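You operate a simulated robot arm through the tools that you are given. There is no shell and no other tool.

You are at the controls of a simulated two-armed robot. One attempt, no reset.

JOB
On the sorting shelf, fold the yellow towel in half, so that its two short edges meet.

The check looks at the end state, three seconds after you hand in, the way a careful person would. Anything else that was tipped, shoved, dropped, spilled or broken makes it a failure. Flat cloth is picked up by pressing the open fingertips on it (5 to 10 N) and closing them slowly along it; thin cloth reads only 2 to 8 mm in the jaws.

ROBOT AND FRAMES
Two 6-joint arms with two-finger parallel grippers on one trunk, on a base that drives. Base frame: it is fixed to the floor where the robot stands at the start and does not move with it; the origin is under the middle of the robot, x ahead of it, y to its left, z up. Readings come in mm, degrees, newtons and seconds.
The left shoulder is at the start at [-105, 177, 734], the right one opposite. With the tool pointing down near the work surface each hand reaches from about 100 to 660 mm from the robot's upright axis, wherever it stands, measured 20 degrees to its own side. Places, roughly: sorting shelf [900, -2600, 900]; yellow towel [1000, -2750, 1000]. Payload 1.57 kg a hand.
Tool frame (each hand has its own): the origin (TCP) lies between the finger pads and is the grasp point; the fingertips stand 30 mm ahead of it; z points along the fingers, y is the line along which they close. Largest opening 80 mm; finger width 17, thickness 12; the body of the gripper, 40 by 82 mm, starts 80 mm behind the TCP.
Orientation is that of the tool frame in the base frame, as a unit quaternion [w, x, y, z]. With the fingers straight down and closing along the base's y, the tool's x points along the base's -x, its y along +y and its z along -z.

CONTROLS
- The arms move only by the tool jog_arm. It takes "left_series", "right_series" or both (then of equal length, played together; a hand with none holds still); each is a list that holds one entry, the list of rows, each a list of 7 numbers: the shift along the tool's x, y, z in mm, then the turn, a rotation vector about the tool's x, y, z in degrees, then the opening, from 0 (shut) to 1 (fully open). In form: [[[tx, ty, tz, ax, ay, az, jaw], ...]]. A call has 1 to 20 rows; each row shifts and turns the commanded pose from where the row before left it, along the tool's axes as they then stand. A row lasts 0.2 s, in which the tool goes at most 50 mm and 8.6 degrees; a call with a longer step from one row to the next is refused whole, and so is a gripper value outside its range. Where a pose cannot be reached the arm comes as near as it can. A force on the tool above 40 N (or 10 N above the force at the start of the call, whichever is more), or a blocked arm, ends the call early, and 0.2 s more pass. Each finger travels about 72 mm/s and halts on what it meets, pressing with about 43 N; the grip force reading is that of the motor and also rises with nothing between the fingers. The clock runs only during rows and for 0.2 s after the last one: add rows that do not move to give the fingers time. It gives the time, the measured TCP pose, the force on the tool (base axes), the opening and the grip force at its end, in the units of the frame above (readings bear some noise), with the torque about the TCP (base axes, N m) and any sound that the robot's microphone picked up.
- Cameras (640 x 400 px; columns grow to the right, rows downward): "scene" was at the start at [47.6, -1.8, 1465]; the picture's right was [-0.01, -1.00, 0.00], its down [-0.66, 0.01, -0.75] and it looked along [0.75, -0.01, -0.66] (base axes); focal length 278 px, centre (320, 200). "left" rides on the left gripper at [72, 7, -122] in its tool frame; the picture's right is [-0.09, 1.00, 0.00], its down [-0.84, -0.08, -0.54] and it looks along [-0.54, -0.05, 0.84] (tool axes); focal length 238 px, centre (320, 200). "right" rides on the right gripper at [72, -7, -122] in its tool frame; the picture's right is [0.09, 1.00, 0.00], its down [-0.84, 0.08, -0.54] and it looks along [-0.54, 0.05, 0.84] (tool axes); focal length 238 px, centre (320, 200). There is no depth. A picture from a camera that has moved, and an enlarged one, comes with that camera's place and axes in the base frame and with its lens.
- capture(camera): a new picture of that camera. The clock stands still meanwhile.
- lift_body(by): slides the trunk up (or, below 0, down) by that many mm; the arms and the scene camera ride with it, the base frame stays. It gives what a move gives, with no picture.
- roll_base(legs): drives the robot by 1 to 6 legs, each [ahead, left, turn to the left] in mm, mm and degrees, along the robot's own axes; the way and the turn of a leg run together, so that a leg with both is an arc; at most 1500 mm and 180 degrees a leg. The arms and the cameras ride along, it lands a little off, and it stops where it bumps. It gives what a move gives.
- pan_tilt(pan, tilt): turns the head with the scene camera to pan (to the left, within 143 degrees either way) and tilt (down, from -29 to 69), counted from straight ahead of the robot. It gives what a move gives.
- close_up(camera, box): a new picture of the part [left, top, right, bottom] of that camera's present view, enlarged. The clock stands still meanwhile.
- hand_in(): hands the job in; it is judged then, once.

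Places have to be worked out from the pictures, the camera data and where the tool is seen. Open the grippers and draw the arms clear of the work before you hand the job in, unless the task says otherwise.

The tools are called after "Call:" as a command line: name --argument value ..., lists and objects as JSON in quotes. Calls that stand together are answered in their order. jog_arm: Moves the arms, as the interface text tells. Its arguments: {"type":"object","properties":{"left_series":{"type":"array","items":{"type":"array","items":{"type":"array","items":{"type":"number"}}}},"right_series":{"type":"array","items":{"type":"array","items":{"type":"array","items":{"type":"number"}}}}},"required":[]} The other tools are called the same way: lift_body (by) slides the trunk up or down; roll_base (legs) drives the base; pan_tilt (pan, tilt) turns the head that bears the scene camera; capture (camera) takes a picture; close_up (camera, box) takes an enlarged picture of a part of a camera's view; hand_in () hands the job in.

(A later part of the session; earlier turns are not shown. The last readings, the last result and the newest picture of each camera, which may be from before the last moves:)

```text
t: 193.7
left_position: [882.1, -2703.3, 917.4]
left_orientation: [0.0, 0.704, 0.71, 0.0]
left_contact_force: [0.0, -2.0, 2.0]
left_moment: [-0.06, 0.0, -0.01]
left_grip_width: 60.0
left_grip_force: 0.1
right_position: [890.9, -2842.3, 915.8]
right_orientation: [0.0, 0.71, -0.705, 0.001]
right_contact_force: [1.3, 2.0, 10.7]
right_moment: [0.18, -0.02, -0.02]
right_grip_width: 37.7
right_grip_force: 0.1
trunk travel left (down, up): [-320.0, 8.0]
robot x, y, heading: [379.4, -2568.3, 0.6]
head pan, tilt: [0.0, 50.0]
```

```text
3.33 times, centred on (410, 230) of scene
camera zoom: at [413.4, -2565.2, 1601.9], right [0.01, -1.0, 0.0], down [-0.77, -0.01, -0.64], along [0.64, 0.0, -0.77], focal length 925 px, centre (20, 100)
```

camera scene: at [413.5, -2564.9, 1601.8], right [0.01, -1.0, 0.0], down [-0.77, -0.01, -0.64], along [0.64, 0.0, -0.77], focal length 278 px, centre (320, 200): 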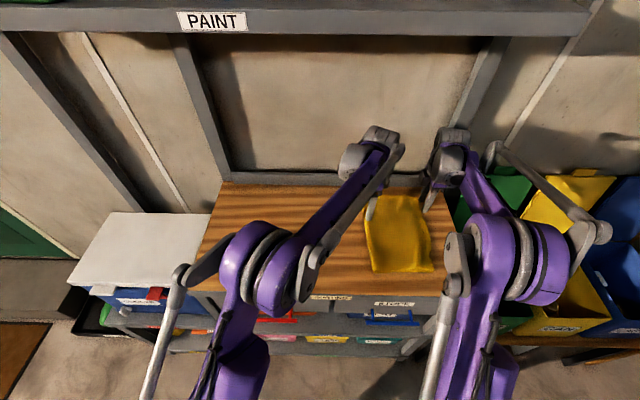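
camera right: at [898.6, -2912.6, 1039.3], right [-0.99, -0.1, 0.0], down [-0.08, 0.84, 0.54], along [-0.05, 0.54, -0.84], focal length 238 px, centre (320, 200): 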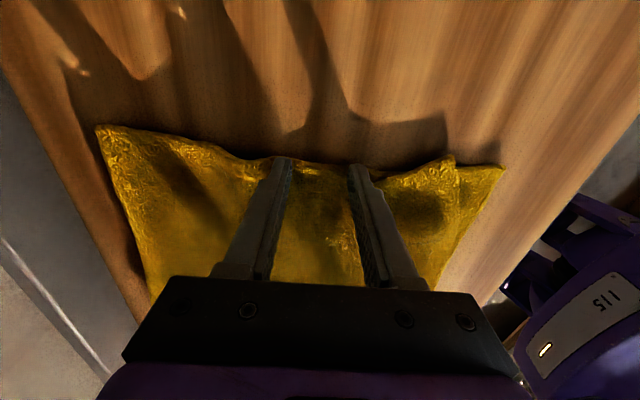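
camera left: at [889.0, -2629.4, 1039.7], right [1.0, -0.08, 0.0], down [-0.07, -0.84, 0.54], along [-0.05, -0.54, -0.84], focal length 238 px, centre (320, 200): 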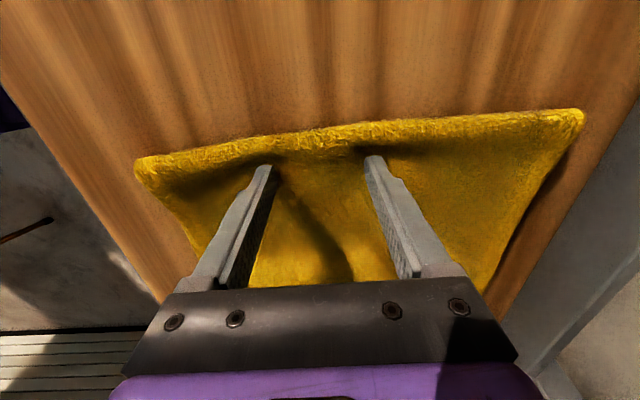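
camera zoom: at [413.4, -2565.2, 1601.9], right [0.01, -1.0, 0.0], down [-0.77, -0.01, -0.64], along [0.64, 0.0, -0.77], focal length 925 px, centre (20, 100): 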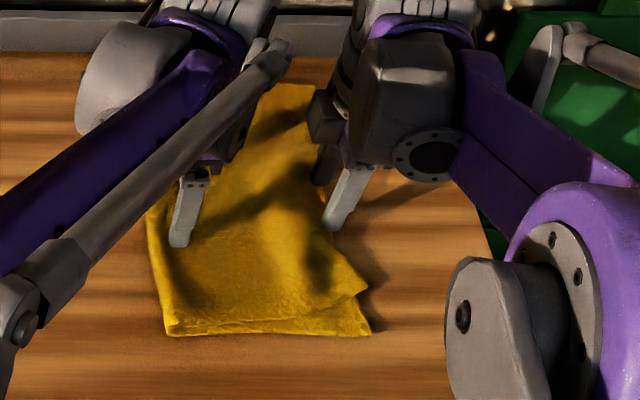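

Much better: the slack went into the fold, and both right edges now lie at y≈-2853 to -2859. The remaining flaw is that the upper near corner sits at x≈805 instead of 762, because cloth is gathered between the fingers and that corner. I ease the pressure and open the right jaws, letting only the near finger travel toward me to push that out.

Call:
jog_arm --right_series '[[[0, 0, -0.8, 0, 0, 0, 0.5], [0, 2.5, 0, 0, 0, 0, 0.56], [0, 2.5, 0, 0, 0, 0, 0.62], [0, 2.5, 0, 0, 0, 0, 0.68], [0, 2.5, 0, 0, 0, 0, 0.74], [0, 2.5, 0, 0, 0, 0, 0.8], [0, 2.5, 0, 0, 0, 0, 0.86], [0, 2.5, 0, 0, 0, 0, 0.92], [0, 2.5, 0, 0, 0, 0, 0.98], [0, 0, 0, 0, 0, 0, 0.98]]]'

Call:
capture --camera "right"

Call:
close_up --camera "scene" --box '[330, 170, 490, 290]'

```text
t: 195.9
left_position: [882.7, -2702.4, 918.4]
left_orientation: [0.001, 0.705, 0.709, 0.0]
left_contact_force: [0.6, -1.2, 2.6]
left_moment: [-0.05, -0.02, -0.01]
left_grip_width: 60.1
left_grip_force: 0.0
right_position: [871.5, -2842.7, 915.6]
right_orientation: [0.0, 0.71, -0.705, 0.001]
right_contact_force: [0.8, 2.5, 6.9]
right_moment: [0.06, -0.3, 0.07]
right_grip_width: 78.8
right_grip_force: 0.1
trunk travel left (down, up): [-320.0, 8.0]
robot x, y, heading: [379.7, -2568.1, 0.2]
head pan, tilt: [0.0, 50.0]
```

```text
taken
camera right: at [878.4, -2912.9, 1038.8], right [-0.99, -0.1, 0.0], down [-0.08, 0.84, 0.54], along [-0.05, 0.54, -0.84], focal length 238 px, centre (320, 200)
```

right: 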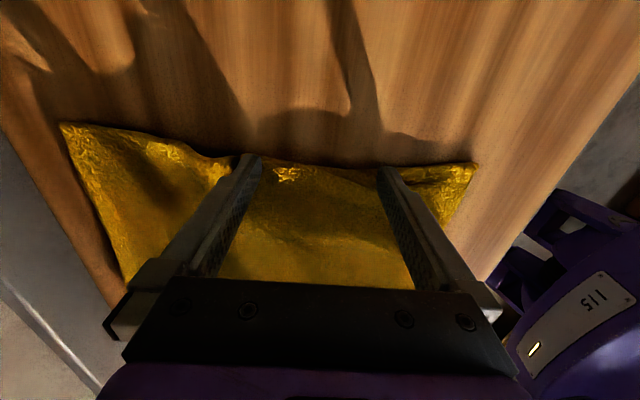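

```text
3.33 times, centred on (410, 230) of scene
camera zoom: at [413.6, -2565.3, 1601.9], right [0.01, -1.0, 0.0], down [-0.77, -0.01, -0.64], along [0.64, 0.0, -0.77], focal length 925 px, centre (20, 100)
```

zoom: 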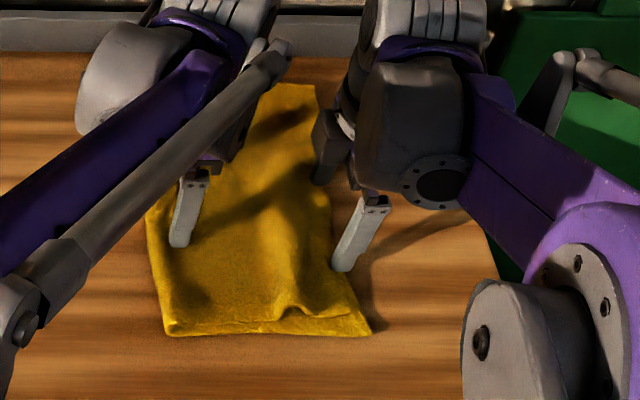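

The near corner has come out to its place, and both edges match there too. A small ridge remains near the front edge. I lift both hands to check the state.

Call:
jog_arm --left_series '[[[0, 0, -10, 0, 0, 0, 0.75], [0, 0, -20, 0, 0, 0, 0.75], [0, 0, -25, 0, 0, 0, 0.75], [25, 0, 0, 0, 0, 0, 0.75], [25, 0, 0, 0, 0, 0, 0.75], [0, 0, 0, 0, 0, 0, 0.75]]]' --right_series '[[[0, 0, 0, 0, 0, 0, 0.98], [0, 0, -10, 0, 0, 0, 0.98], [0, 0, -25, 0, 0, 0, 0.98], [20, 0, -20, 0, 0, 0, 0.8], [35, 0, 0, 0, 0, 0, 0.8], [0, 0, 0, 0, 0, 0, 0.8]]]'

Call:
capture --camera "right"

Call:
capture --camera "left"

Call:
close_up --camera "scene" --box '[330, 170, 490, 290]'

```text
t: 197.3
left_position: [885.3, -2651.0, 968.9]
left_orientation: [0.0, 0.704, 0.71, 0.0]
left_contact_force: [0.8, 0.2, -0.2]
left_moment: [-0.02, 0.01, 0.02]
left_grip_width: 60.0
left_grip_force: 0.1
right_position: [870.0, -2899.7, 971.8]
right_orientation: [0.001, 0.709, -0.705, 0.001]
right_contact_force: [0.0, -0.4, 0.1]
right_moment: [-0.01, -0.02, 0.0]
right_grip_width: 64.0
right_grip_force: 0.0
trunk travel left (down, up): [-320.0, 8.0]
robot x, y, heading: [380.5, -2567.2, 0.6]
head pan, tilt: [0.0, 50.0]
```

```text
taken
camera right: at [877.7, -2969.9, 1095.3], right [-0.99, -0.1, 0.0], down [-0.08, 0.84, 0.54], along [-0.05, 0.54, -0.84], focal length 238 px, centre (320, 200)
```

right: 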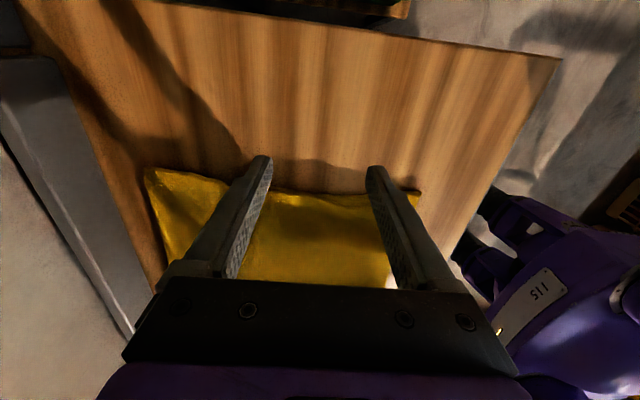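

```text
taken
camera left: at [891.5, -2578.5, 1090.7], right [1.0, -0.08, 0.0], down [-0.07, -0.84, 0.54], along [-0.05, -0.54, -0.84], focal length 238 px, centre (320, 200)
```

left: 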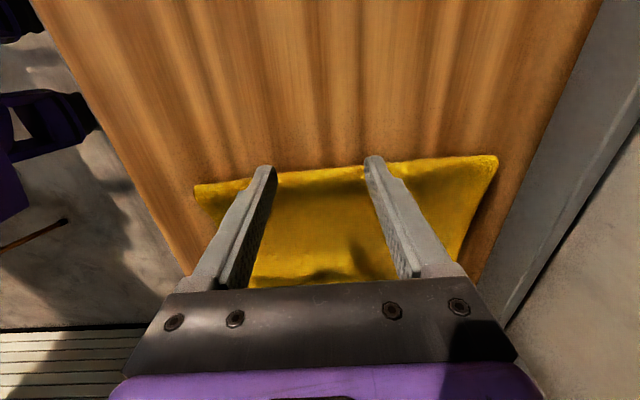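

```text
3.33 times, centred on (410, 230) of scene
camera zoom: at [414.2, -2565.5, 1601.8], right [0.01, -1.0, 0.0], down [-0.77, -0.01, -0.64], along [0.64, 0.0, -0.77], focal length 925 px, centre (20, 100)
```

zoom: 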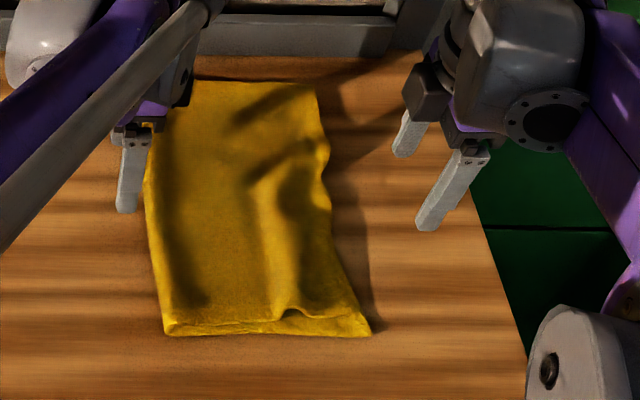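

The edges match along the whole side. Only the near front still holds a ridge of slack, so I repeat the pin-and-draw there: right hand pins at x≈812, left draws at x≈800.

Call:
jog_arm --left_series '[[[-20, -22, 0, 0, 0, 0, 0.75], [-20, -22, 0, 0, 0, 0, 0.75], [-20, -21, 0, 0, 0, 0, 0.75], [-17, -20, 10, 0, 0, 0, 0.75], [0, 0, 15, 0, 0, 0, 0.75], [0, 0, 15, 0, 0, 0, 0.75], [0, 0, 0, 0, 0, 0, 0.75]]]' --right_series '[[[-15, 20, 0, 0, 0, 0, 0.8], [-15, 20, 0, 0, 0, 0, 0.8], [-16, 18, 5, 0, 0, 0, 0.8], [-16, 0, 12, 0, 0, 0, 0.8], [0, 0, 15, 0, 0, 0, 0.8], [0, 0, 15, 0, 0, 0, 0.8], [0, 0, 4, 0, 0, 0, 0.8]]]'

Call:
capture --camera "right"

Call:
capture --camera "left"

```text
t: 198.9
left_position: [799.1, -2729.4, 930.5]
left_orientation: [0.001, 0.705, 0.71, 0.0]
left_contact_force: [-0.2, -0.5, -0.9]
left_moment: [0.03, 0.03, -0.02]
left_grip_width: 60.0
left_grip_force: 0.0
right_position: [813.4, -2835.5, 918.9]
right_orientation: [0.001, 0.71, -0.704, 0.0]
right_contact_force: [1.1, 0.1, 0.7]
right_moment: [0.02, -0.03, -0.01]
right_grip_width: 64.1
right_grip_force: 0.0
trunk travel left (down, up): [-320.0, 8.0]
robot x, y, heading: [383.6, -2564.7, 0.4]
head pan, tilt: [0.0, 50.0]
```

```text
taken
camera right: at [820.4, -2906.2, 1042.0], right [-0.99, -0.1, 0.0], down [-0.08, 0.84, 0.54], along [-0.05, 0.54, -0.84], focal length 238 px, centre (320, 200)
```

right: 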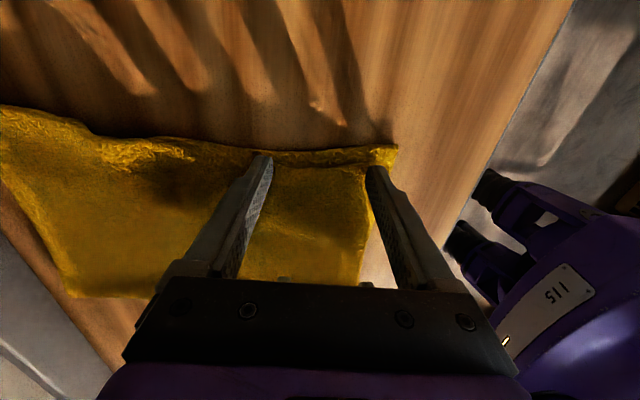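

```text
taken
camera left: at [803.5, -2658.1, 1052.9], right [1.0, -0.08, 0.0], down [-0.07, -0.84, 0.54], along [-0.05, -0.54, -0.84], focal length 238 px, centre (320, 200)
```

left: 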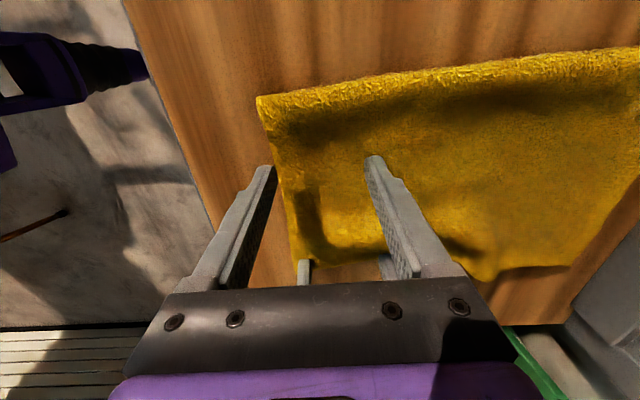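

Both near fingers are right at the front edge, so I shift both hands about 18 mm further in, then make contact.

Call:
jog_arm --left_series '[[[0, 22, 0, 0, 0, 0, 0.75], [0, 0, 6, 0, 0, 0, 0.75], [0, 0, 4, 0, 0, 0, 0.75], [0, 0, 0, 0, 0, 0, 0.75]]]' --right_series '[[[0, -8, -4, 0, 0, 0, 0.8], [0, -8, 0, 0, 0, 0, 0.8], [0, 0, 5, 0, 0, 0, 0.8], [0, 0, 1, 0, 0, 0, 0.8]]]'

Call:
jog_arm --left_series '[[[0, 0, 1.5, 0, 0, 0, 0.75], [0, 0, 0, 0, 0, 0, 0.75]]]' --right_series '[[[0, 0, 1.5, 0, 0, 0, 0.8], [0, 0, 0, 0, 0, 0, 0.8]]]'

```text
t: 199.9
left_position: [821.3, -2729.4, 921.8]
left_orientation: [0.0, 0.705, 0.709, 0.0]
left_contact_force: [-0.2, -0.1, 0.0]
left_moment: [-0.04, 0.0, 0.01]
left_grip_width: 59.8
left_grip_force: 0.0
right_position: [827.7, -2834.2, 916.9]
right_orientation: [0.0, 0.709, -0.705, 0.0]
right_contact_force: [-1.1, 0.3, 4.0]
right_moment: [0.03, 0.04, 0.0]
right_grip_width: 64.1
right_grip_force: 0.1
trunk travel left (down, up): [-320.0, 8.0]
robot x, y, heading: [378.1, -2569.1, 0.5]
head pan, tilt: [0.0, 50.0]
```

```text
t: 200.5
left_position: [820.1, -2729.5, 920.1]
left_orientation: [-0.001, 0.704, 0.71, 0.0]
left_contact_force: [-0.9, 0.2, 0.3]
left_moment: [0.01, 0.02, 0.0]
left_grip_width: 59.9
left_grip_force: 0.1
right_position: [828.6, -2835.2, 917.0]
right_orientation: [0.002, 0.709, -0.706, 0.001]
right_contact_force: [-0.7, 2.2, 7.2]
right_moment: [0.07, 0.02, 0.03]
right_grip_width: 64.2
right_grip_force: 0.0
trunk travel left (down, up): [-320.0, 8.0]
robot x, y, heading: [379.3, -2563.7, 0.4]
head pan, tilt: [0.0, 50.0]
```

The right pin is at 7 N. I lower the left hand until it touches lightly.

Call:
jog_arm --left_series '[[[0, 0, 2, 0, 0, 0, 0.75], [0, 0, 0, 0, 0, 0, 0.75]]]' --right_series '[[[0, 0, 0.4, 0, 0, 0, 0.8], [0, 0, 0, 0, 0, 0, 0.8]]]'

Call:
jog_arm --left_series '[[[0, 0, 1.2, 0, 0, 0, 0.75], [0, 0, 0, 0, 0, 0, 0.75]]]'

```text
t: 201.1
left_position: [820.2, -2728.2, 917.6]
left_orientation: [0.0, 0.705, 0.709, 0.0]
left_contact_force: [0.3, 0.0, 2.2]
left_moment: [0.01, 0.0, 0.02]
left_grip_width: 59.8
left_grip_force: 0.1
right_position: [828.5, -2833.9, 916.4]
right_orientation: [0.0, 0.709, -0.705, 0.001]
right_contact_force: [-1.1, 1.4, 6.7]
right_moment: [0.11, 0.03, 0.01]
right_grip_width: 63.7
right_grip_force: 0.1
trunk travel left (down, up): [-320.0, 8.0]
robot x, y, heading: [381.4, -2566.8, 0.3]
head pan, tilt: [0.0, 50.0]
```

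```text
t: 201.7
left_position: [821.2, -2728.5, 916.7]
left_orientation: [0.0, 0.705, 0.709, -0.001]
left_contact_force: [-1.8, 0.0, 4.5]
left_moment: [-0.01, 0.03, 0.04]
left_grip_width: 60.0
left_grip_force: 0.0
right_position: [828.4, -2833.9, 915.3]
right_orientation: [0.0, 0.709, -0.705, 0.001]
right_contact_force: [-0.7, 1.7, 7.0]
right_moment: [0.08, 0.04, -0.02]
right_grip_width: 63.9
right_grip_force: 0.0
trunk travel left (down, up): [-320.0, 8.0]
robot x, y, heading: [379.1, -2563.2, 0.4]
head pan, tilt: [0.0, 50.0]
```

I ease the left to about 3 N, firm up the right pin, and draw the left 20 mm toward the fold.

Call:
jog_arm --left_series '[[[0, 0, -0.5, 0, 0, 0, 0.75], [4, 0, 0, 0, 0, 0, 0.75], [4, 0, 0, 0, 0, 0, 0.75], [4, 0, 0, 0, 0, 0, 0.75], [4, 0, 0, 0, 0, 0, 0.75], [4, 0, 0, 0, 0, 0, 0.75], [0, 0, 0, 0, 0, 0, 0.75]]]' --right_series '[[[0, 0, 0.5, 0, 0, 0, 0.8], [0, 0, 0, 0, 0, 0, 0.8], [0, 0, 0, 0, 0, 0, 0.8], [0, 0, 0, 0, 0, 0, 0.8], [0, 0, 0, 0, 0, 0, 0.8], [0, 0, 0, 0, 0, 0, 0.8], [0, 0, 0, 0, 0, 0, 0.8]]]'

Call:
capture --camera "left"

Call:
capture --camera "right"

Call:
close_up --camera "scene" --box '[330, 170, 490, 290]'

```text
t: 203.3
left_position: [820.3, -2710.6, 916.8]
left_orientation: [0.0, 0.705, 0.71, -0.001]
left_contact_force: [0.2, -2.4, 3.0]
left_moment: [-0.09, -0.01, -0.01]
left_grip_width: 59.9
left_grip_force: 0.1
right_position: [829.1, -2835.3, 915.3]
right_orientation: [0.0, 0.71, -0.705, 0.002]
right_contact_force: [2.3, 3.0, 10.9]
right_moment: [0.09, -0.07, -0.03]
right_grip_width: 64.0
right_grip_force: 0.1
trunk travel left (down, up): [-320.0, 8.0]
robot x, y, heading: [378.9, -2565.9, 0.1]
head pan, tilt: [0.0, 50.0]
```

```text
taken
camera left: at [825.9, -2636.7, 1039.3], right [1.0, -0.08, 0.0], down [-0.07, -0.84, 0.54], along [-0.05, -0.54, -0.84], focal length 238 px, centre (320, 200)
```

left: 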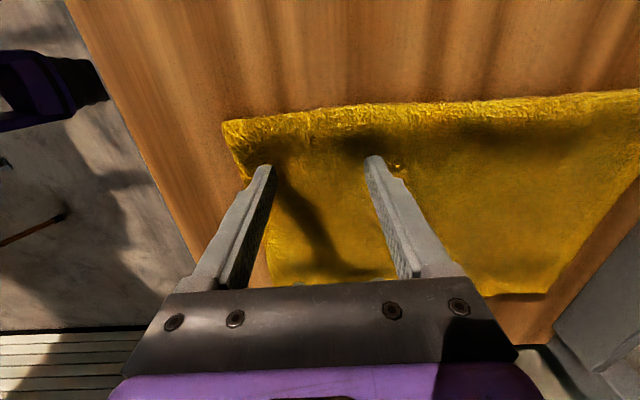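

```text
taken
camera right: at [835.5, -2905.6, 1039.0], right [-0.99, -0.1, 0.0], down [-0.08, 0.84, 0.54], along [-0.05, 0.54, -0.84], focal length 238 px, centre (320, 200)
```

right: 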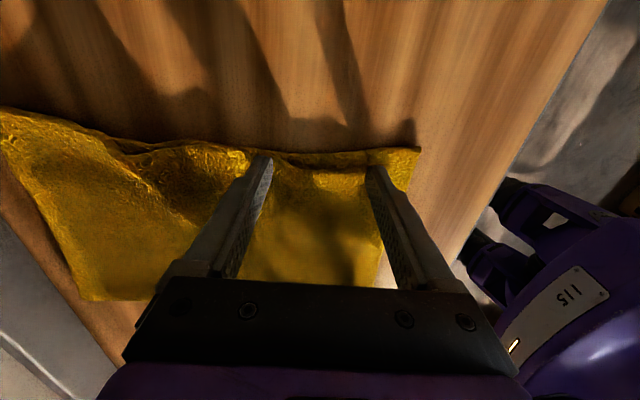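

```text
3.33 times, centred on (410, 230) of scene
camera zoom: at [413.6, -2565.2, 1601.9], right [0.01, -1.0, 0.0], down [-0.77, -0.01, -0.64], along [0.64, 0.0, -0.77], focal length 925 px, centre (20, 100)
```

zoom: 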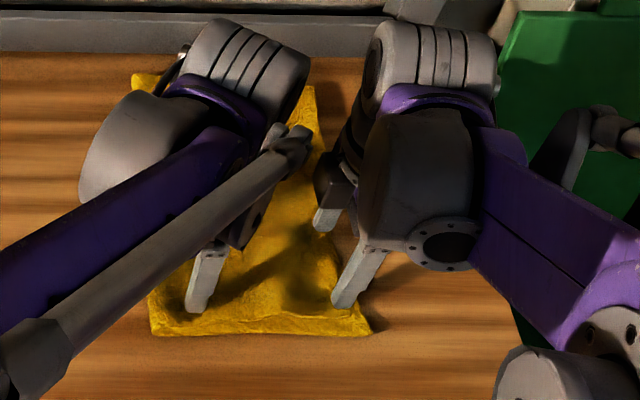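

The near ridge is gone and the fold there moved left. I lift both hands, draw them well apart, and inspect.

Call:
jog_arm --left_series '[[[0, 0, -10, 0, 0, 0, 0.75], [0, 0, -25, 0, 0, 0, 0.75], [10, 0, -25, 0, 0, 0, 0.75], [40, -10, -10, 0, 0, 0, 0.75], [40, -10, 0, 0, 0, 0, 0.75], [40, -10, 0, 0, 0, 0, 0.75], [40, -10, 0, 0, 0, 0, 0.75], [40, -10, 0, 0, 0, 0, 0.75], [0, 0, 0, 0, 0, 0, 0.75]]]' --right_series '[[[0, 0, 0, 0, 0, 0, 0.8], [0, 0, -10, 0, 0, 0, 0.8], [0, 0, -25, 0, 0, 0, 0.8], [10, 10, -30, 0, 0, 0, 0.8], [30, 25, -15, 0, 0, 0, 0.8], [30, 30, 0, 0, 0, 0, 0.8], [25, 35, 0, 0, 0, 0, 0.8], [0, 40, 0, 0, 0, 0, 0.8], [0, 0, 0, 0, 0, 0, 0.8]]]'

Call:
capture --camera "scene"

Call:
close_up --camera "scene" --box '[330, 170, 490, 290]'

Call:
capture --camera "right"

```text
t: 205.3
left_position: [770.9, -2498.1, 985.8]
left_orientation: [0.001, 0.705, 0.709, 0.0]
left_contact_force: [0.3, 0.4, 0.5]
left_moment: [0.03, 0.04, -0.02]
left_grip_width: 59.9
left_grip_force: 0.0
right_position: [690.6, -2932.7, 992.1]
right_orientation: [-0.001, 0.71, -0.705, 0.0]
right_contact_force: [-0.2, -0.2, -0.5]
right_moment: [0.03, -0.03, 0.02]
right_grip_width: 63.8
right_grip_force: 0.0
trunk travel left (down, up): [-320.0, 8.0]
robot x, y, heading: [377.8, -2564.8, 0.4]
head pan, tilt: [0.0, 50.0]
```

```text
taken
camera scene: at [415.5, -2566.8, 1601.9], right [0.01, -1.0, 0.0], down [-0.77, -0.01, -0.64], along [0.64, 0.01, -0.77], focal length 278 px, centre (320, 200)
```

scene: 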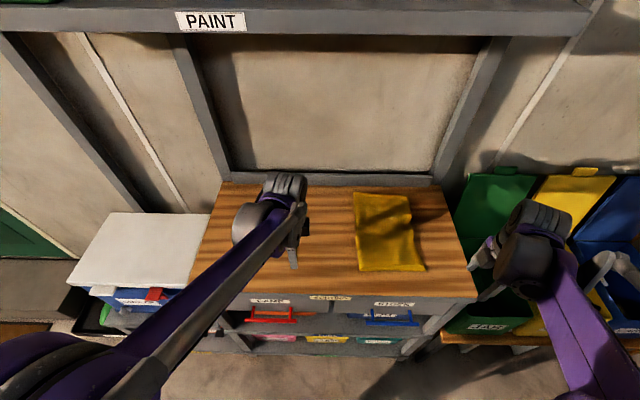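

```text
3.33 times, centred on (410, 230) of scene
camera zoom: at [415.5, -2566.8, 1601.9], right [0.01, -1.0, 0.0], down [-0.77, -0.01, -0.64], along [0.64, 0.01, -0.77], focal length 925 px, centre (20, 100)
```

zoom: 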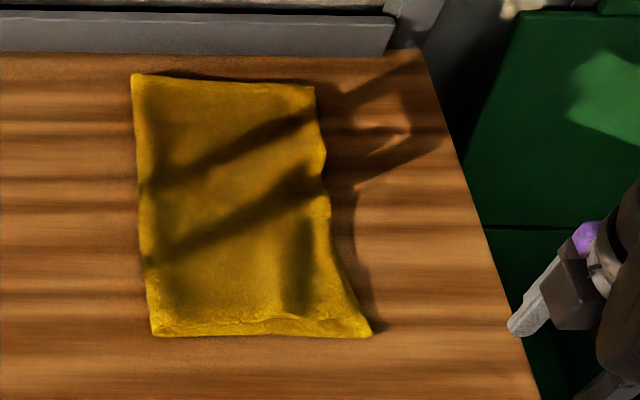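

```text
taken
camera right: at [698.2, -3004.7, 1116.4], right [-0.99, -0.1, 0.0], down [-0.08, 0.84, 0.54], along [-0.05, 0.54, -0.84], focal length 238 px, centre (320, 200)
```

right: 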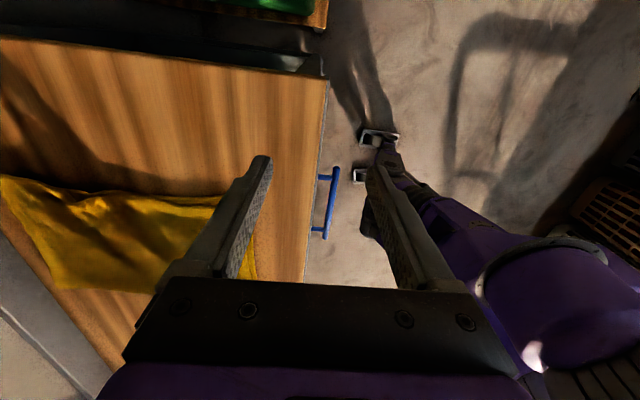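

The towel looks neatly folded now. I zoom in on the right side and the front to check how the edges meet.

Call:
close_up --camera "scene" --box '[380, 185, 428, 230]'

Call:
close_up --camera "scene" --box '[380, 225, 436, 277]'

Call:
close_up --camera "scene" --box '[345, 240, 401, 280]'

Call:
capture --camera "left"

```text
8.89 times, centred on (404, 208) of scene
camera zoom: at [415.5, -2566.8, 1601.9], right [0.01, -1.0, 0.0], down [-0.77, -0.01, -0.64], along [0.64, 0.01, -0.77], focal length 2467 px, centre (-427, 133)
```

zoom: 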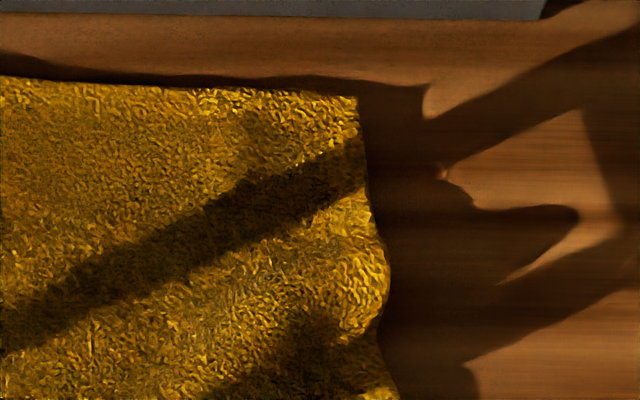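

```text
7.69 times, centred on (408, 251) of scene
camera zoom: at [415.5, -2566.8, 1601.9], right [0.01, -1.0, 0.0], down [-0.77, -0.01, -0.64], along [0.64, 0.01, -0.77], focal length 2135 px, centre (-357, -192)
```

zoom: 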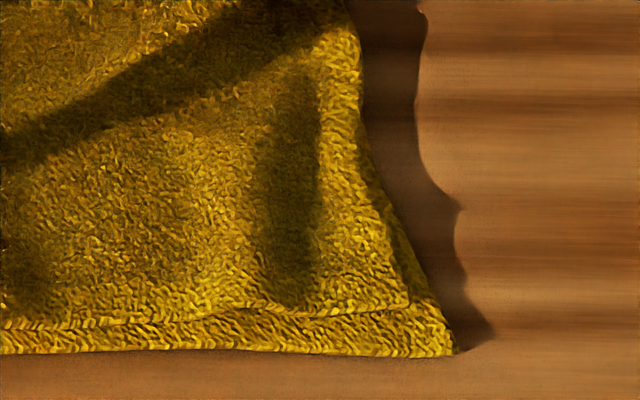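

```text
10.00 times, centred on (373, 260) of scene
camera zoom: at [415.5, -2566.8, 1601.9], right [0.01, -1.0, 0.0], down [-0.77, -0.01, -0.64], along [0.64, 0.01, -0.77], focal length 2776 px, centre (-210, -400)
```

zoom: 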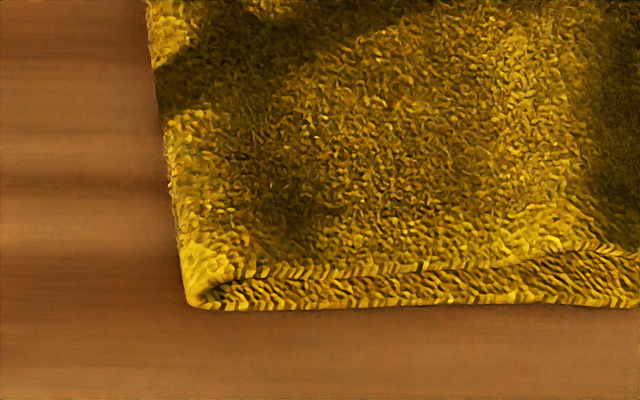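

```text
taken
camera left: at [776.1, -2425.8, 1107.9], right [1.0, -0.08, 0.0], down [-0.07, -0.84, 0.54], along [-0.05, -0.54, -0.84], focal length 238 px, centre (320, 200)
```

left: 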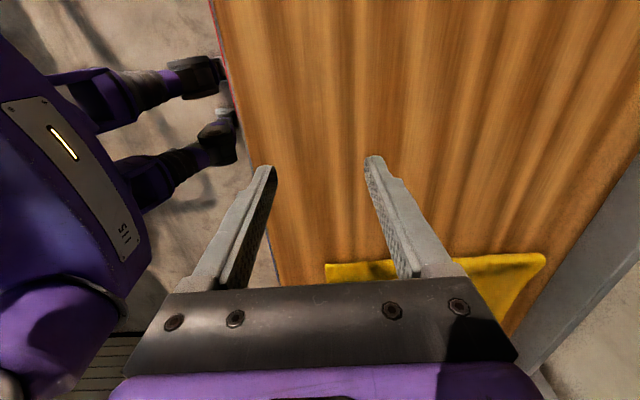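

The near upper corner still sits about 17 mm in x and 15 mm in y inside the lower corner. A wrinkle at about (934,-2850) shows the upper edge is gathered along x. I straddle that wrinkle with the right jaws and spread it, which should push both corners outward.

Call:
jog_arm --right_series '[[[-10, -40, 0, 0, 0, 0, 0.6], [-15, -41, 0, 0, 0, 0, 0.4], [-15, -41, 0, 0, 0, 0, 0.25], [-18, -41, 0, 0, 0, 0, 0.25], [-18, -40, 10, 0, 0, 0, 0.25], [-18, -40, 20, 0, 0, 0, 0.25], [0, 0, 20, 0, 0, 0, 0.25], [0, 0, 15, 0, 0, 0, 0.25], [0, 0, 0, 0, 0, 0, 0.25]]]'

Call:
capture --camera "right"

Call:
close_up --camera "right" --box '[200, 80, 456, 240]'

```text
t: 207.3
left_position: [769.7, -2497.5, 986.3]
left_orientation: [0.0, 0.704, 0.71, 0.0]
left_contact_force: [0.5, 0.8, 0.0]
left_moment: [-0.02, 0.02, 0.01]
left_grip_width: 59.9
left_grip_force: 0.0
right_position: [931.2, -2833.7, 930.4]
right_orientation: [0.0, 0.71, -0.705, 0.0]
right_contact_force: [0.0, -1.1, -0.8]
right_moment: [0.02, 0.0, 0.0]
right_grip_width: 20.1
right_grip_force: 0.1
trunk travel left (down, up): [-320.0, 8.0]
robot x, y, heading: [380.0, -2563.0, 0.3]
head pan, tilt: [0.0, 50.0]
```

```text
taken
camera right: at [938.7, -2904.7, 1053.1], right [-0.99, -0.1, 0.0], down [-0.08, 0.84, 0.54], along [-0.05, 0.54, -0.84], focal length 238 px, centre (320, 200)
```

right: 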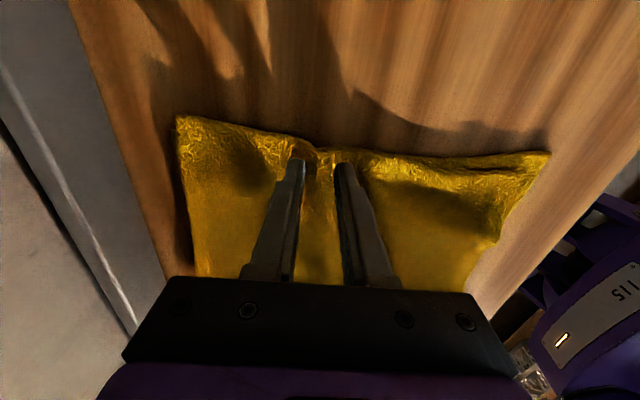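

```text
2.50 times, centred on (328, 160) of right
camera zoom: at [938.7, -2904.7, 1053.1], right [-0.99, -0.1, 0.0], down [-0.08, 0.84, 0.54], along [-0.05, 0.54, -0.84], focal length 596 px, centre (300, 300)
```

zoom: 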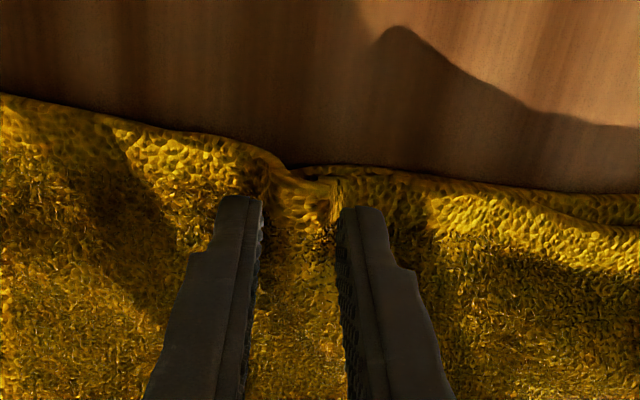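

The wrinkle is right between the fingers. The far corner is already at (1031,-2856), so mostly the near finger should travel. I lower, press and spread.

Call:
jog_arm --right_series '[[[0, 0, 6, 0, 0, 0, 0.25], [0, 0, 5, 0, 0, 0, 0.25], [0, 0, 2, 0, 0, 0, 0.25], [0, 0, 0, 0, 0, 0, 0.25]]]'

Call:
jog_arm --right_series '[[[0, 0, 1.5, 0, 0, 0, 0.25], [0, 0, 0, 0, 0, 0, 0.25]]]'

```text
t: 208.3
left_position: [769.7, -2497.7, 985.6]
left_orientation: [0.0, 0.704, 0.71, 0.001]
left_contact_force: [-0.8, 0.1, 0.8]
left_moment: [0.02, 0.03, 0.0]
left_grip_width: 60.3
left_grip_force: 0.0
right_position: [932.3, -2832.0, 917.1]
right_orientation: [0.0, 0.71, -0.704, 0.001]
right_contact_force: [0.8, -0.5, 3.7]
right_moment: [0.0, 0.02, 0.01]
right_grip_width: 20.2
right_grip_force: 0.0
trunk travel left (down, up): [-320.0, 8.0]
robot x, y, heading: [377.7, -2564.3, 0.6]
head pan, tilt: [0.0, 50.0]
```

```text
t: 208.9
left_position: [769.4, -2498.2, 985.7]
left_orientation: [0.0, 0.705, 0.709, 0.0]
left_contact_force: [0.2, -0.5, -0.6]
left_moment: [-0.01, 0.01, -0.02]
left_grip_width: 60.1
left_grip_force: 0.1
right_position: [932.1, -2833.9, 917.1]
right_orientation: [0.0, 0.71, -0.704, 0.001]
right_contact_force: [1.3, 1.0, 6.6]
right_moment: [0.07, -0.03, 0.03]
right_grip_width: 19.8
right_grip_force: 0.1
trunk travel left (down, up): [-320.0, 8.0]
robot x, y, heading: [380.1, -2565.0, 0.4]
head pan, tilt: [0.0, 50.0]
```

Call:
jog_arm --right_series '[[[0, 1, 0, 0, 0, 0, 0.3], [0, 1, 0, 0, 0, 0, 0.35], [0, 1.2, 0, 0, 0, 0, 0.4], [0, 1.2, 0, 0, 0, 0, 0.45], [0, 1.2, 0, 0, 0, 0, 0.5], [0, 1.2, 0, 0, 0, 0, 0.55], [0, 1.2, 0, 0, 0, 0, 0.6], [0, 0, 0, 0, 0, 0, 0.6]]]'

Call:
capture --camera "right"

Call:
close_up --camera "right" --box '[330, 100, 586, 260]'

```text
t: 210.7
left_position: [769.6, -2497.5, 986.3]
left_orientation: [0.0, 0.705, 0.71, 0.001]
left_contact_force: [-0.3, -0.4, 0.0]
left_moment: [-0.04, -0.02, -0.01]
left_grip_width: 59.9
left_grip_force: 0.0
right_position: [923.1, -2834.9, 915.4]
right_orientation: [0.0, 0.71, -0.705, 0.0]
right_contact_force: [3.2, -0.3, 10.9]
right_moment: [-0.02, -0.1, -0.03]
right_grip_width: 42.7
right_grip_force: 0.0
trunk travel left (down, up): [-320.0, 8.0]
robot x, y, heading: [382.7, -2563.9, 0.0]
head pan, tilt: [0.0, 50.0]
```

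```text
taken
camera right: at [931.0, -2905.7, 1039.1], right [-0.99, -0.1, 0.0], down [-0.08, 0.84, 0.54], along [-0.05, 0.54, -0.84], focal length 238 px, centre (320, 200)
```

right: 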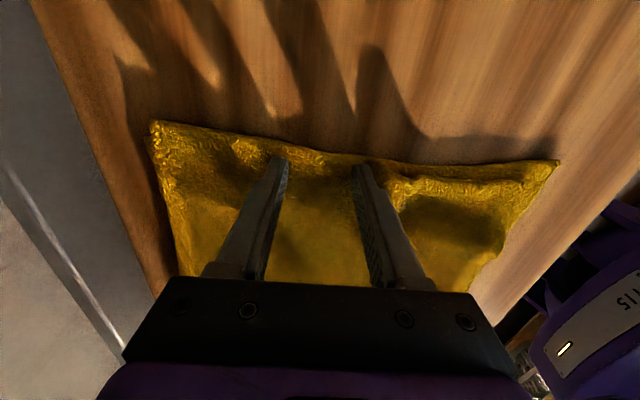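

```text
2.50 times, centred on (458, 180) of right
camera zoom: at [931.0, -2905.7, 1039.1], right [-0.99, -0.1, 0.0], down [-0.08, 0.84, 0.54], along [-0.05, 0.54, -0.84], focal length 596 px, centre (-25, 250)
```

zoom: 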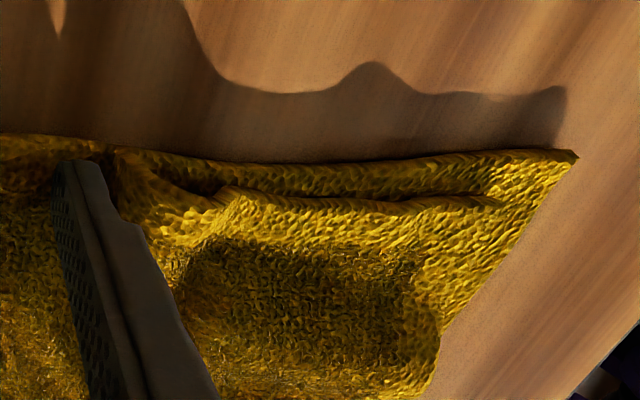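

The far half is flush. The near half of the upper edge is about 11–13 mm short in y, and its corner, at (776,-2841), should reach (757,-2854). I'll do one more spread there, diagonally: I lift the right hand and turn the gripper by 135° so the jaws open toward that corner.

Call:
jog_arm --right_series '[[[0, 0, -10, 0, 0, 0, 0.6], [0, 0, -25, 0, 0, 0, 0.5], [20, 0, -25, 0, 0, 8.4, 0.4], [0, 0, -15, 0, 0, 8.4, 0.3], [0, 0, 0, 0, 0, 8.4, 0.25], [0, 0, 0, 0, 0, 8.4, 0.25], [0, 0, 0, 0, 0, 8.4, 0.25], [0, 0, 0, 0, 0, 8.4, 0.25], [0, 0, 0, 0, 0, 8.4, 0.25], [0, 0, 0, 0, 0, 8.4, 0.25], [0, 0, 0, 0, 0, 8.4, 0.25], [0, 0, 0, 0, 0, 8.4, 0.25], [0, 0, 0, 0, 0, 8.4, 0.25], [0, 0, 0, 0, 0, 8.4, 0.25], [0, 0, 0, 0, 0, 8.4, 0.25], [0, 0, 0, 0, 0, 8.4, 0.25], [0, 0, 0, 0, 0, 8.4, 0.25], [0, 0, 0, 0, 0, 8.4, 0.25], [0, 0, 0, 0, 0, 0, 0.25]]]'

Call:
capture --camera "right"

Call:
close_up --camera "scene" --box '[330, 170, 490, 290]'

```text
t: 214.7
left_position: [770.9, -2498.6, 986.1]
left_orientation: [0.0, 0.705, 0.709, 0.0]
left_contact_force: [1.0, 0.5, -0.6]
left_moment: [0.01, 0.02, -0.01]
left_grip_width: 59.8
left_grip_force: 0.0
right_position: [924.2, -2855.6, 990.0]
right_orientation: [-0.001, 0.376, 0.926, 0.0]
right_contact_force: [0.1, -0.5, 0.1]
right_moment: [-0.03, 0.0, 0.0]
right_grip_width: 20.1
right_grip_force: 0.1
trunk travel left (down, up): [-320.0, 8.0]
robot x, y, heading: [379.2, -2565.1, 0.7]
head pan, tilt: [0.0, 50.0]
```

```text
taken
camera right: at [867.8, -2808.9, 1113.9], right [0.63, 0.78, 0.0], down [0.65, -0.53, 0.54], along [0.42, -0.34, -0.84], focal length 238 px, centre (320, 200)
```

right: 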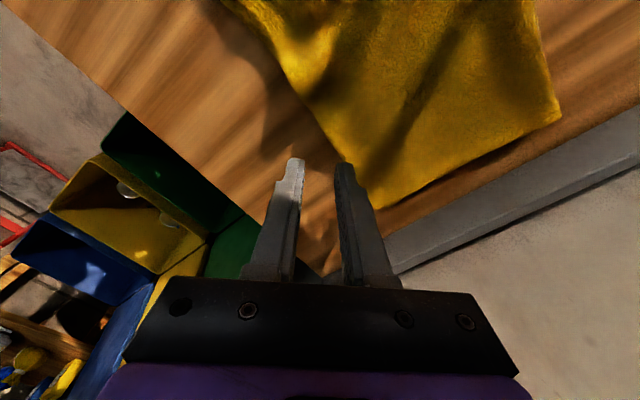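

```text
3.33 times, centred on (410, 230) of scene
camera zoom: at [414.3, -2565.7, 1601.8], right [0.01, -1.0, 0.0], down [-0.77, -0.01, -0.64], along [0.64, 0.0, -0.77], focal length 925 px, centre (20, 100)
```

zoom: 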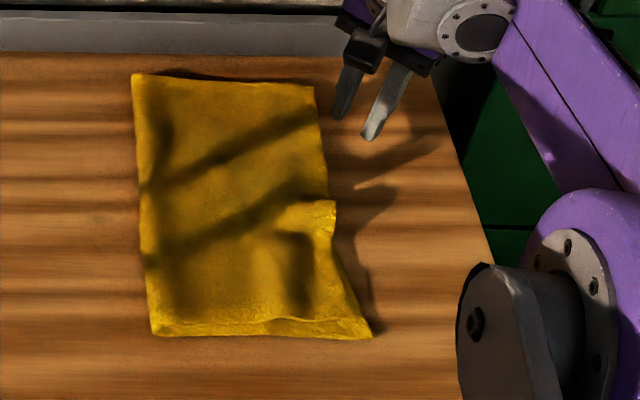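

The last wrinkle has moved to about (869,-2834). I turn the jaws to 60° so that, opening there, the near finger travels toward the near corner by both -x and -y. Then I position over the wrinkle.

Call:
jog_arm --right_series '[[[0, 0, 0, 0, 0, 8, 0.25], [0, 0, 0, 0, 0, 8, 0.25], [26.5, -16.4, 5, 0, 0, 0, 0.25], [26.5, -16.4, 10, 0, 0, 0, 0.25], [0, 0, 20, 0, 0, 0, 0.25], [0, 0, 20, 0, 0, 0, 0.25], [0, 0, 0, 0, 0, 0, 0.25]]]'

Call:
capture --camera "right"

Call:
close_up --camera "right" --box '[160, 60, 480, 260]'

```text
t: 216.3
left_position: [768.7, -2497.4, 985.7]
left_orientation: [0.0, 0.705, 0.709, 0.0]
left_contact_force: [-0.4, 0.1, 0.7]
left_moment: [-0.01, 0.02, 0.01]
left_grip_width: 60.1
left_grip_force: 0.1
right_position: [868.0, -2826.9, 935.5]
right_orientation: [0.001, 0.5, 0.866, 0.0]
right_contact_force: [0.3, -0.1, 0.5]
right_moment: [0.02, 0.0, 0.02]
right_grip_width: 20.1
right_grip_force: 0.1
trunk travel left (down, up): [-320.0, 8.0]
robot x, y, heading: [382.8, -2560.4, 0.3]
head pan, tilt: [0.0, 50.0]
```

```text
taken
camera right: at [826.8, -2767.4, 1059.0], right [0.82, 0.58, 0.0], down [0.49, -0.69, 0.54], along [0.31, -0.44, -0.84], focal length 238 px, centre (320, 200)
```

right: 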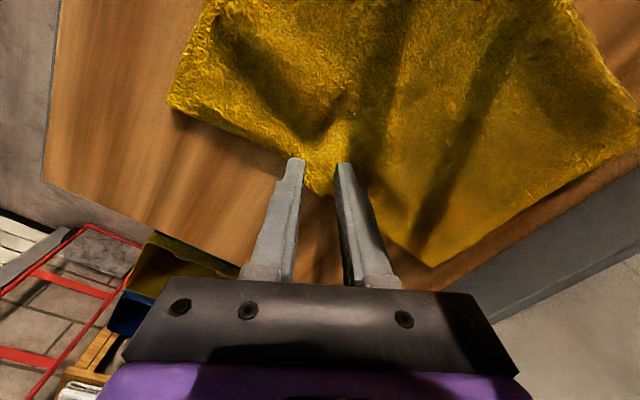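

```text
2.00 times, centred on (320, 160) of right
camera zoom: at [826.8, -2767.4, 1059.0], right [0.82, 0.58, 0.0], down [0.49, -0.69, 0.54], along [0.31, -0.44, -0.84], focal length 477 px, centre (320, 280)
```

zoom: 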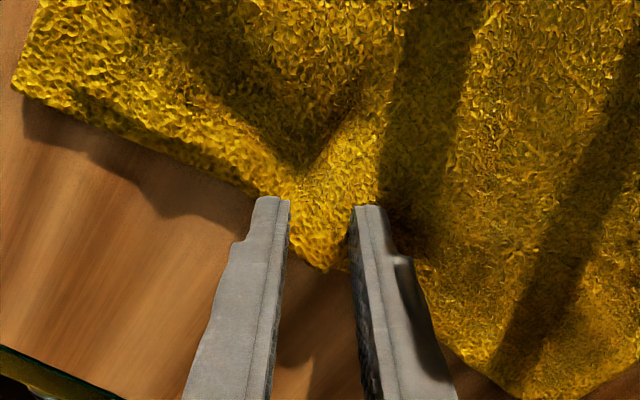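

The bulge is between the fingers, but the outer finger is right on the edge, so I shift 13 mm inward and lower to contact.

Call:
jog_arm --right_series '[[[13, 0, 5, 0, 0, 0, 0.25], [0, 0, 6, 0, 0, 0, 0.25], [0, 0, 5, 0, 0, 0, 0.25], [0, 0, 0, 0, 0, 0, 0.25]]]'

Call:
jog_arm --right_series '[[[0, 0, 2, 0, 0, 0, 0.25], [0, 0, 0, 0, 0, 0, 0.25]]]'

Call:
close_up --camera "right" --box '[160, 60, 480, 260]'

```text
t: 217.3
left_position: [771.0, -2497.5, 985.4]
left_orientation: [0.001, 0.704, 0.71, -0.001]
left_contact_force: [-0.7, -0.6, 0.6]
left_moment: [0.01, 0.01, -0.01]
left_grip_width: 59.9
left_grip_force: 0.0
right_position: [860.9, -2814.8, 920.8]
right_orientation: [0.001, 0.5, 0.866, 0.0]
right_contact_force: [0.4, 0.2, 1.2]
right_moment: [-0.04, 0.02, -0.01]
right_grip_width: 19.8
right_grip_force: 0.0
trunk travel left (down, up): [-320.0, 8.0]
robot x, y, heading: [380.5, -2562.7, 0.5]
head pan, tilt: [0.0, 50.0]
```

```text
t: 217.9
left_position: [769.1, -2498.5, 986.0]
left_orientation: [0.0, 0.704, 0.71, 0.0]
left_contact_force: [0.2, 0.7, 0.2]
left_moment: [0.01, -0.03, 0.0]
left_grip_width: 60.1
left_grip_force: 0.0
right_position: [860.9, -2815.1, 917.2]
right_orientation: [0.001, 0.5, 0.866, 0.0]
right_contact_force: [0.7, -1.1, 3.2]
right_moment: [-0.03, -0.01, 0.01]
right_grip_width: 19.8
right_grip_force: 0.1
trunk travel left (down, up): [-320.0, 8.0]
robot x, y, heading: [382.3, -2562.1, 0.4]
head pan, tilt: [0.0, 50.0]
```

```text
2.00 times, centred on (320, 160) of right
camera zoom: at [819.6, -2754.9, 1040.4], right [0.82, 0.58, 0.0], down [0.49, -0.69, 0.54], along [0.31, -0.44, -0.84], focal length 477 px, centre (320, 280)
```

zoom: 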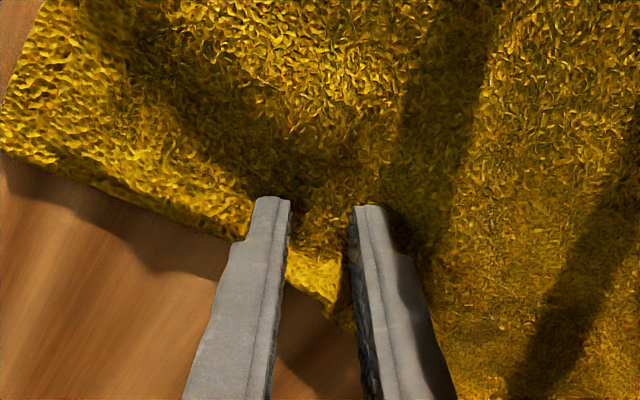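

Both tips are on the cloth. I press a little more and spread, keeping the inner finger still.

Call:
jog_arm --right_series '[[[0, 0, 1, 0, 0, 0, 0.25], [0, -1.5, 0, 0, 0, 0, 0.29], [0, -1.5, 0, 0, 0, 0, 0.33], [0, -1.5, 0, 0, 0, 0, 0.37], [0, -1.5, 0, 0, 0, 0, 0.41], [0, -1.5, 0, 0, 0, 0, 0.45], [0, -1.5, 0, 0, 0, 0, 0.49], [0, -1.5, 0, 0, 0, 0, 0.53], [0, 0, 0, 0, 0, 0, 0.53]]]'

Call:
capture --camera "right"

Call:
close_up --camera "scene" --box '[345, 215, 445, 280]'

```text
t: 219.9
left_position: [770.3, -2497.8, 986.2]
left_orientation: [0.0, 0.704, 0.71, 0.0]
left_contact_force: [0.2, -0.1, -0.3]
left_moment: [0.02, 0.01, 0.0]
left_grip_width: 59.8
left_grip_force: 0.1
right_position: [852.5, -2820.4, 916.2]
right_orientation: [0.001, 0.5, 0.866, 0.0]
right_contact_force: [1.9, 0.5, 5.0]
right_moment: [0.02, -0.08, -0.01]
right_grip_width: 39.4
right_grip_force: 0.1
trunk travel left (down, up): [-320.0, 8.0]
robot x, y, heading: [378.9, -2566.0, 0.4]
head pan, tilt: [0.0, 50.0]
```

```text
taken
camera right: at [810.6, -2760.2, 1039.8], right [0.82, 0.58, 0.0], down [0.49, -0.69, 0.54], along [0.31, -0.44, -0.84], focal length 238 px, centre (320, 200)
```

right: 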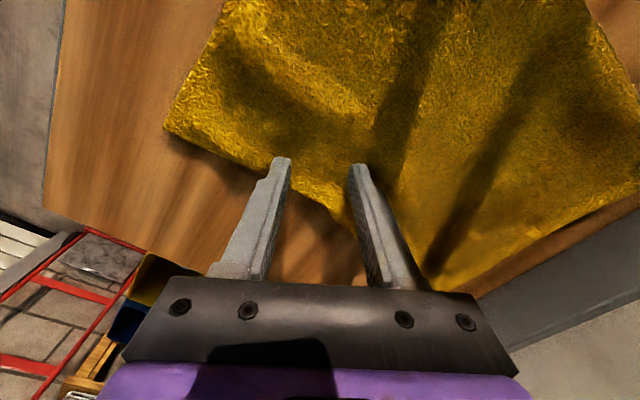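

```text
6.15 times, centred on (395, 248) of scene
camera zoom: at [414.1, -2565.3, 1601.9], right [0.01, -1.0, 0.0], down [-0.77, -0.01, -0.64], along [0.64, 0.0, -0.77], focal length 1708 px, centre (-142, -92)
```

zoom: 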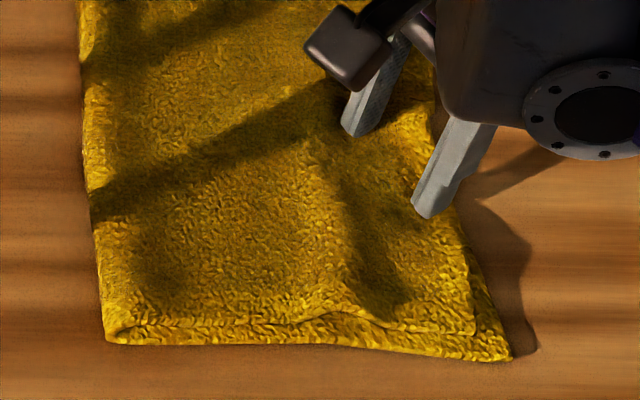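

The near corner is now about 9 mm (x) and 16 mm (y) from the lower one. I spread a further 12 mm.

Call:
jog_arm --right_series '[[[2, -1.5, 0.3, 0, 0, 0, 0.57], [-2, -1.8, 0, 0, 0, 0, 0.61], [-2, -1.8, 0, 0, 0, 0, 0.65], [-2, -1.8, 0, 0, 0, 0, 0.69], [-2, -1.8, 0, 0, 0, 0, 0.73], [0, 0, 0, 0, 0, 0, 0.73]]]'

Call:
close_up --camera "scene" --box '[345, 215, 445, 280]'

```text
t: 221.3
left_position: [769.4, -2497.3, 985.5]
left_orientation: [0.0, 0.705, 0.709, 0.0]
left_contact_force: [-0.6, -0.3, -0.3]
left_moment: [0.01, -0.01, 0.0]
left_grip_width: 60.0
left_grip_force: 0.2
right_position: [847.3, -2829.3, 916.1]
right_orientation: [0.0, 0.5, 0.866, 0.0]
right_contact_force: [-0.8, 2.1, 5.5]
right_moment: [0.06, 0.0, 0.0]
right_grip_width: 54.7
right_grip_force: 0.0
trunk travel left (down, up): [-320.0, 8.0]
robot x, y, heading: [380.3, -2564.8, 0.4]
head pan, tilt: [0.0, 50.0]
```

```text
6.15 times, centred on (395, 248) of scene
camera zoom: at [413.7, -2565.2, 1601.8], right [0.01, -1.0, 0.0], down [-0.77, -0.01, -0.64], along [0.64, 0.0, -0.77], focal length 1708 px, centre (-142, -92)
```

zoom: 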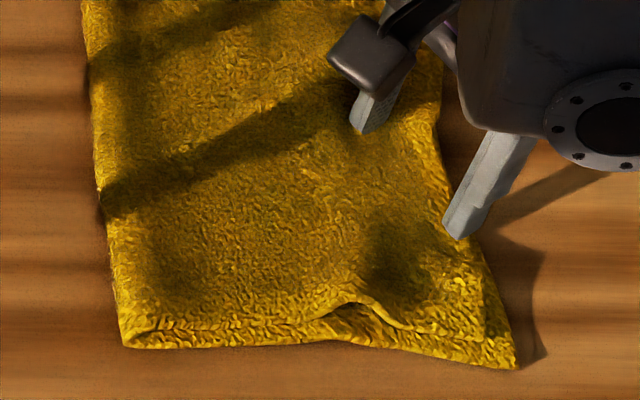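

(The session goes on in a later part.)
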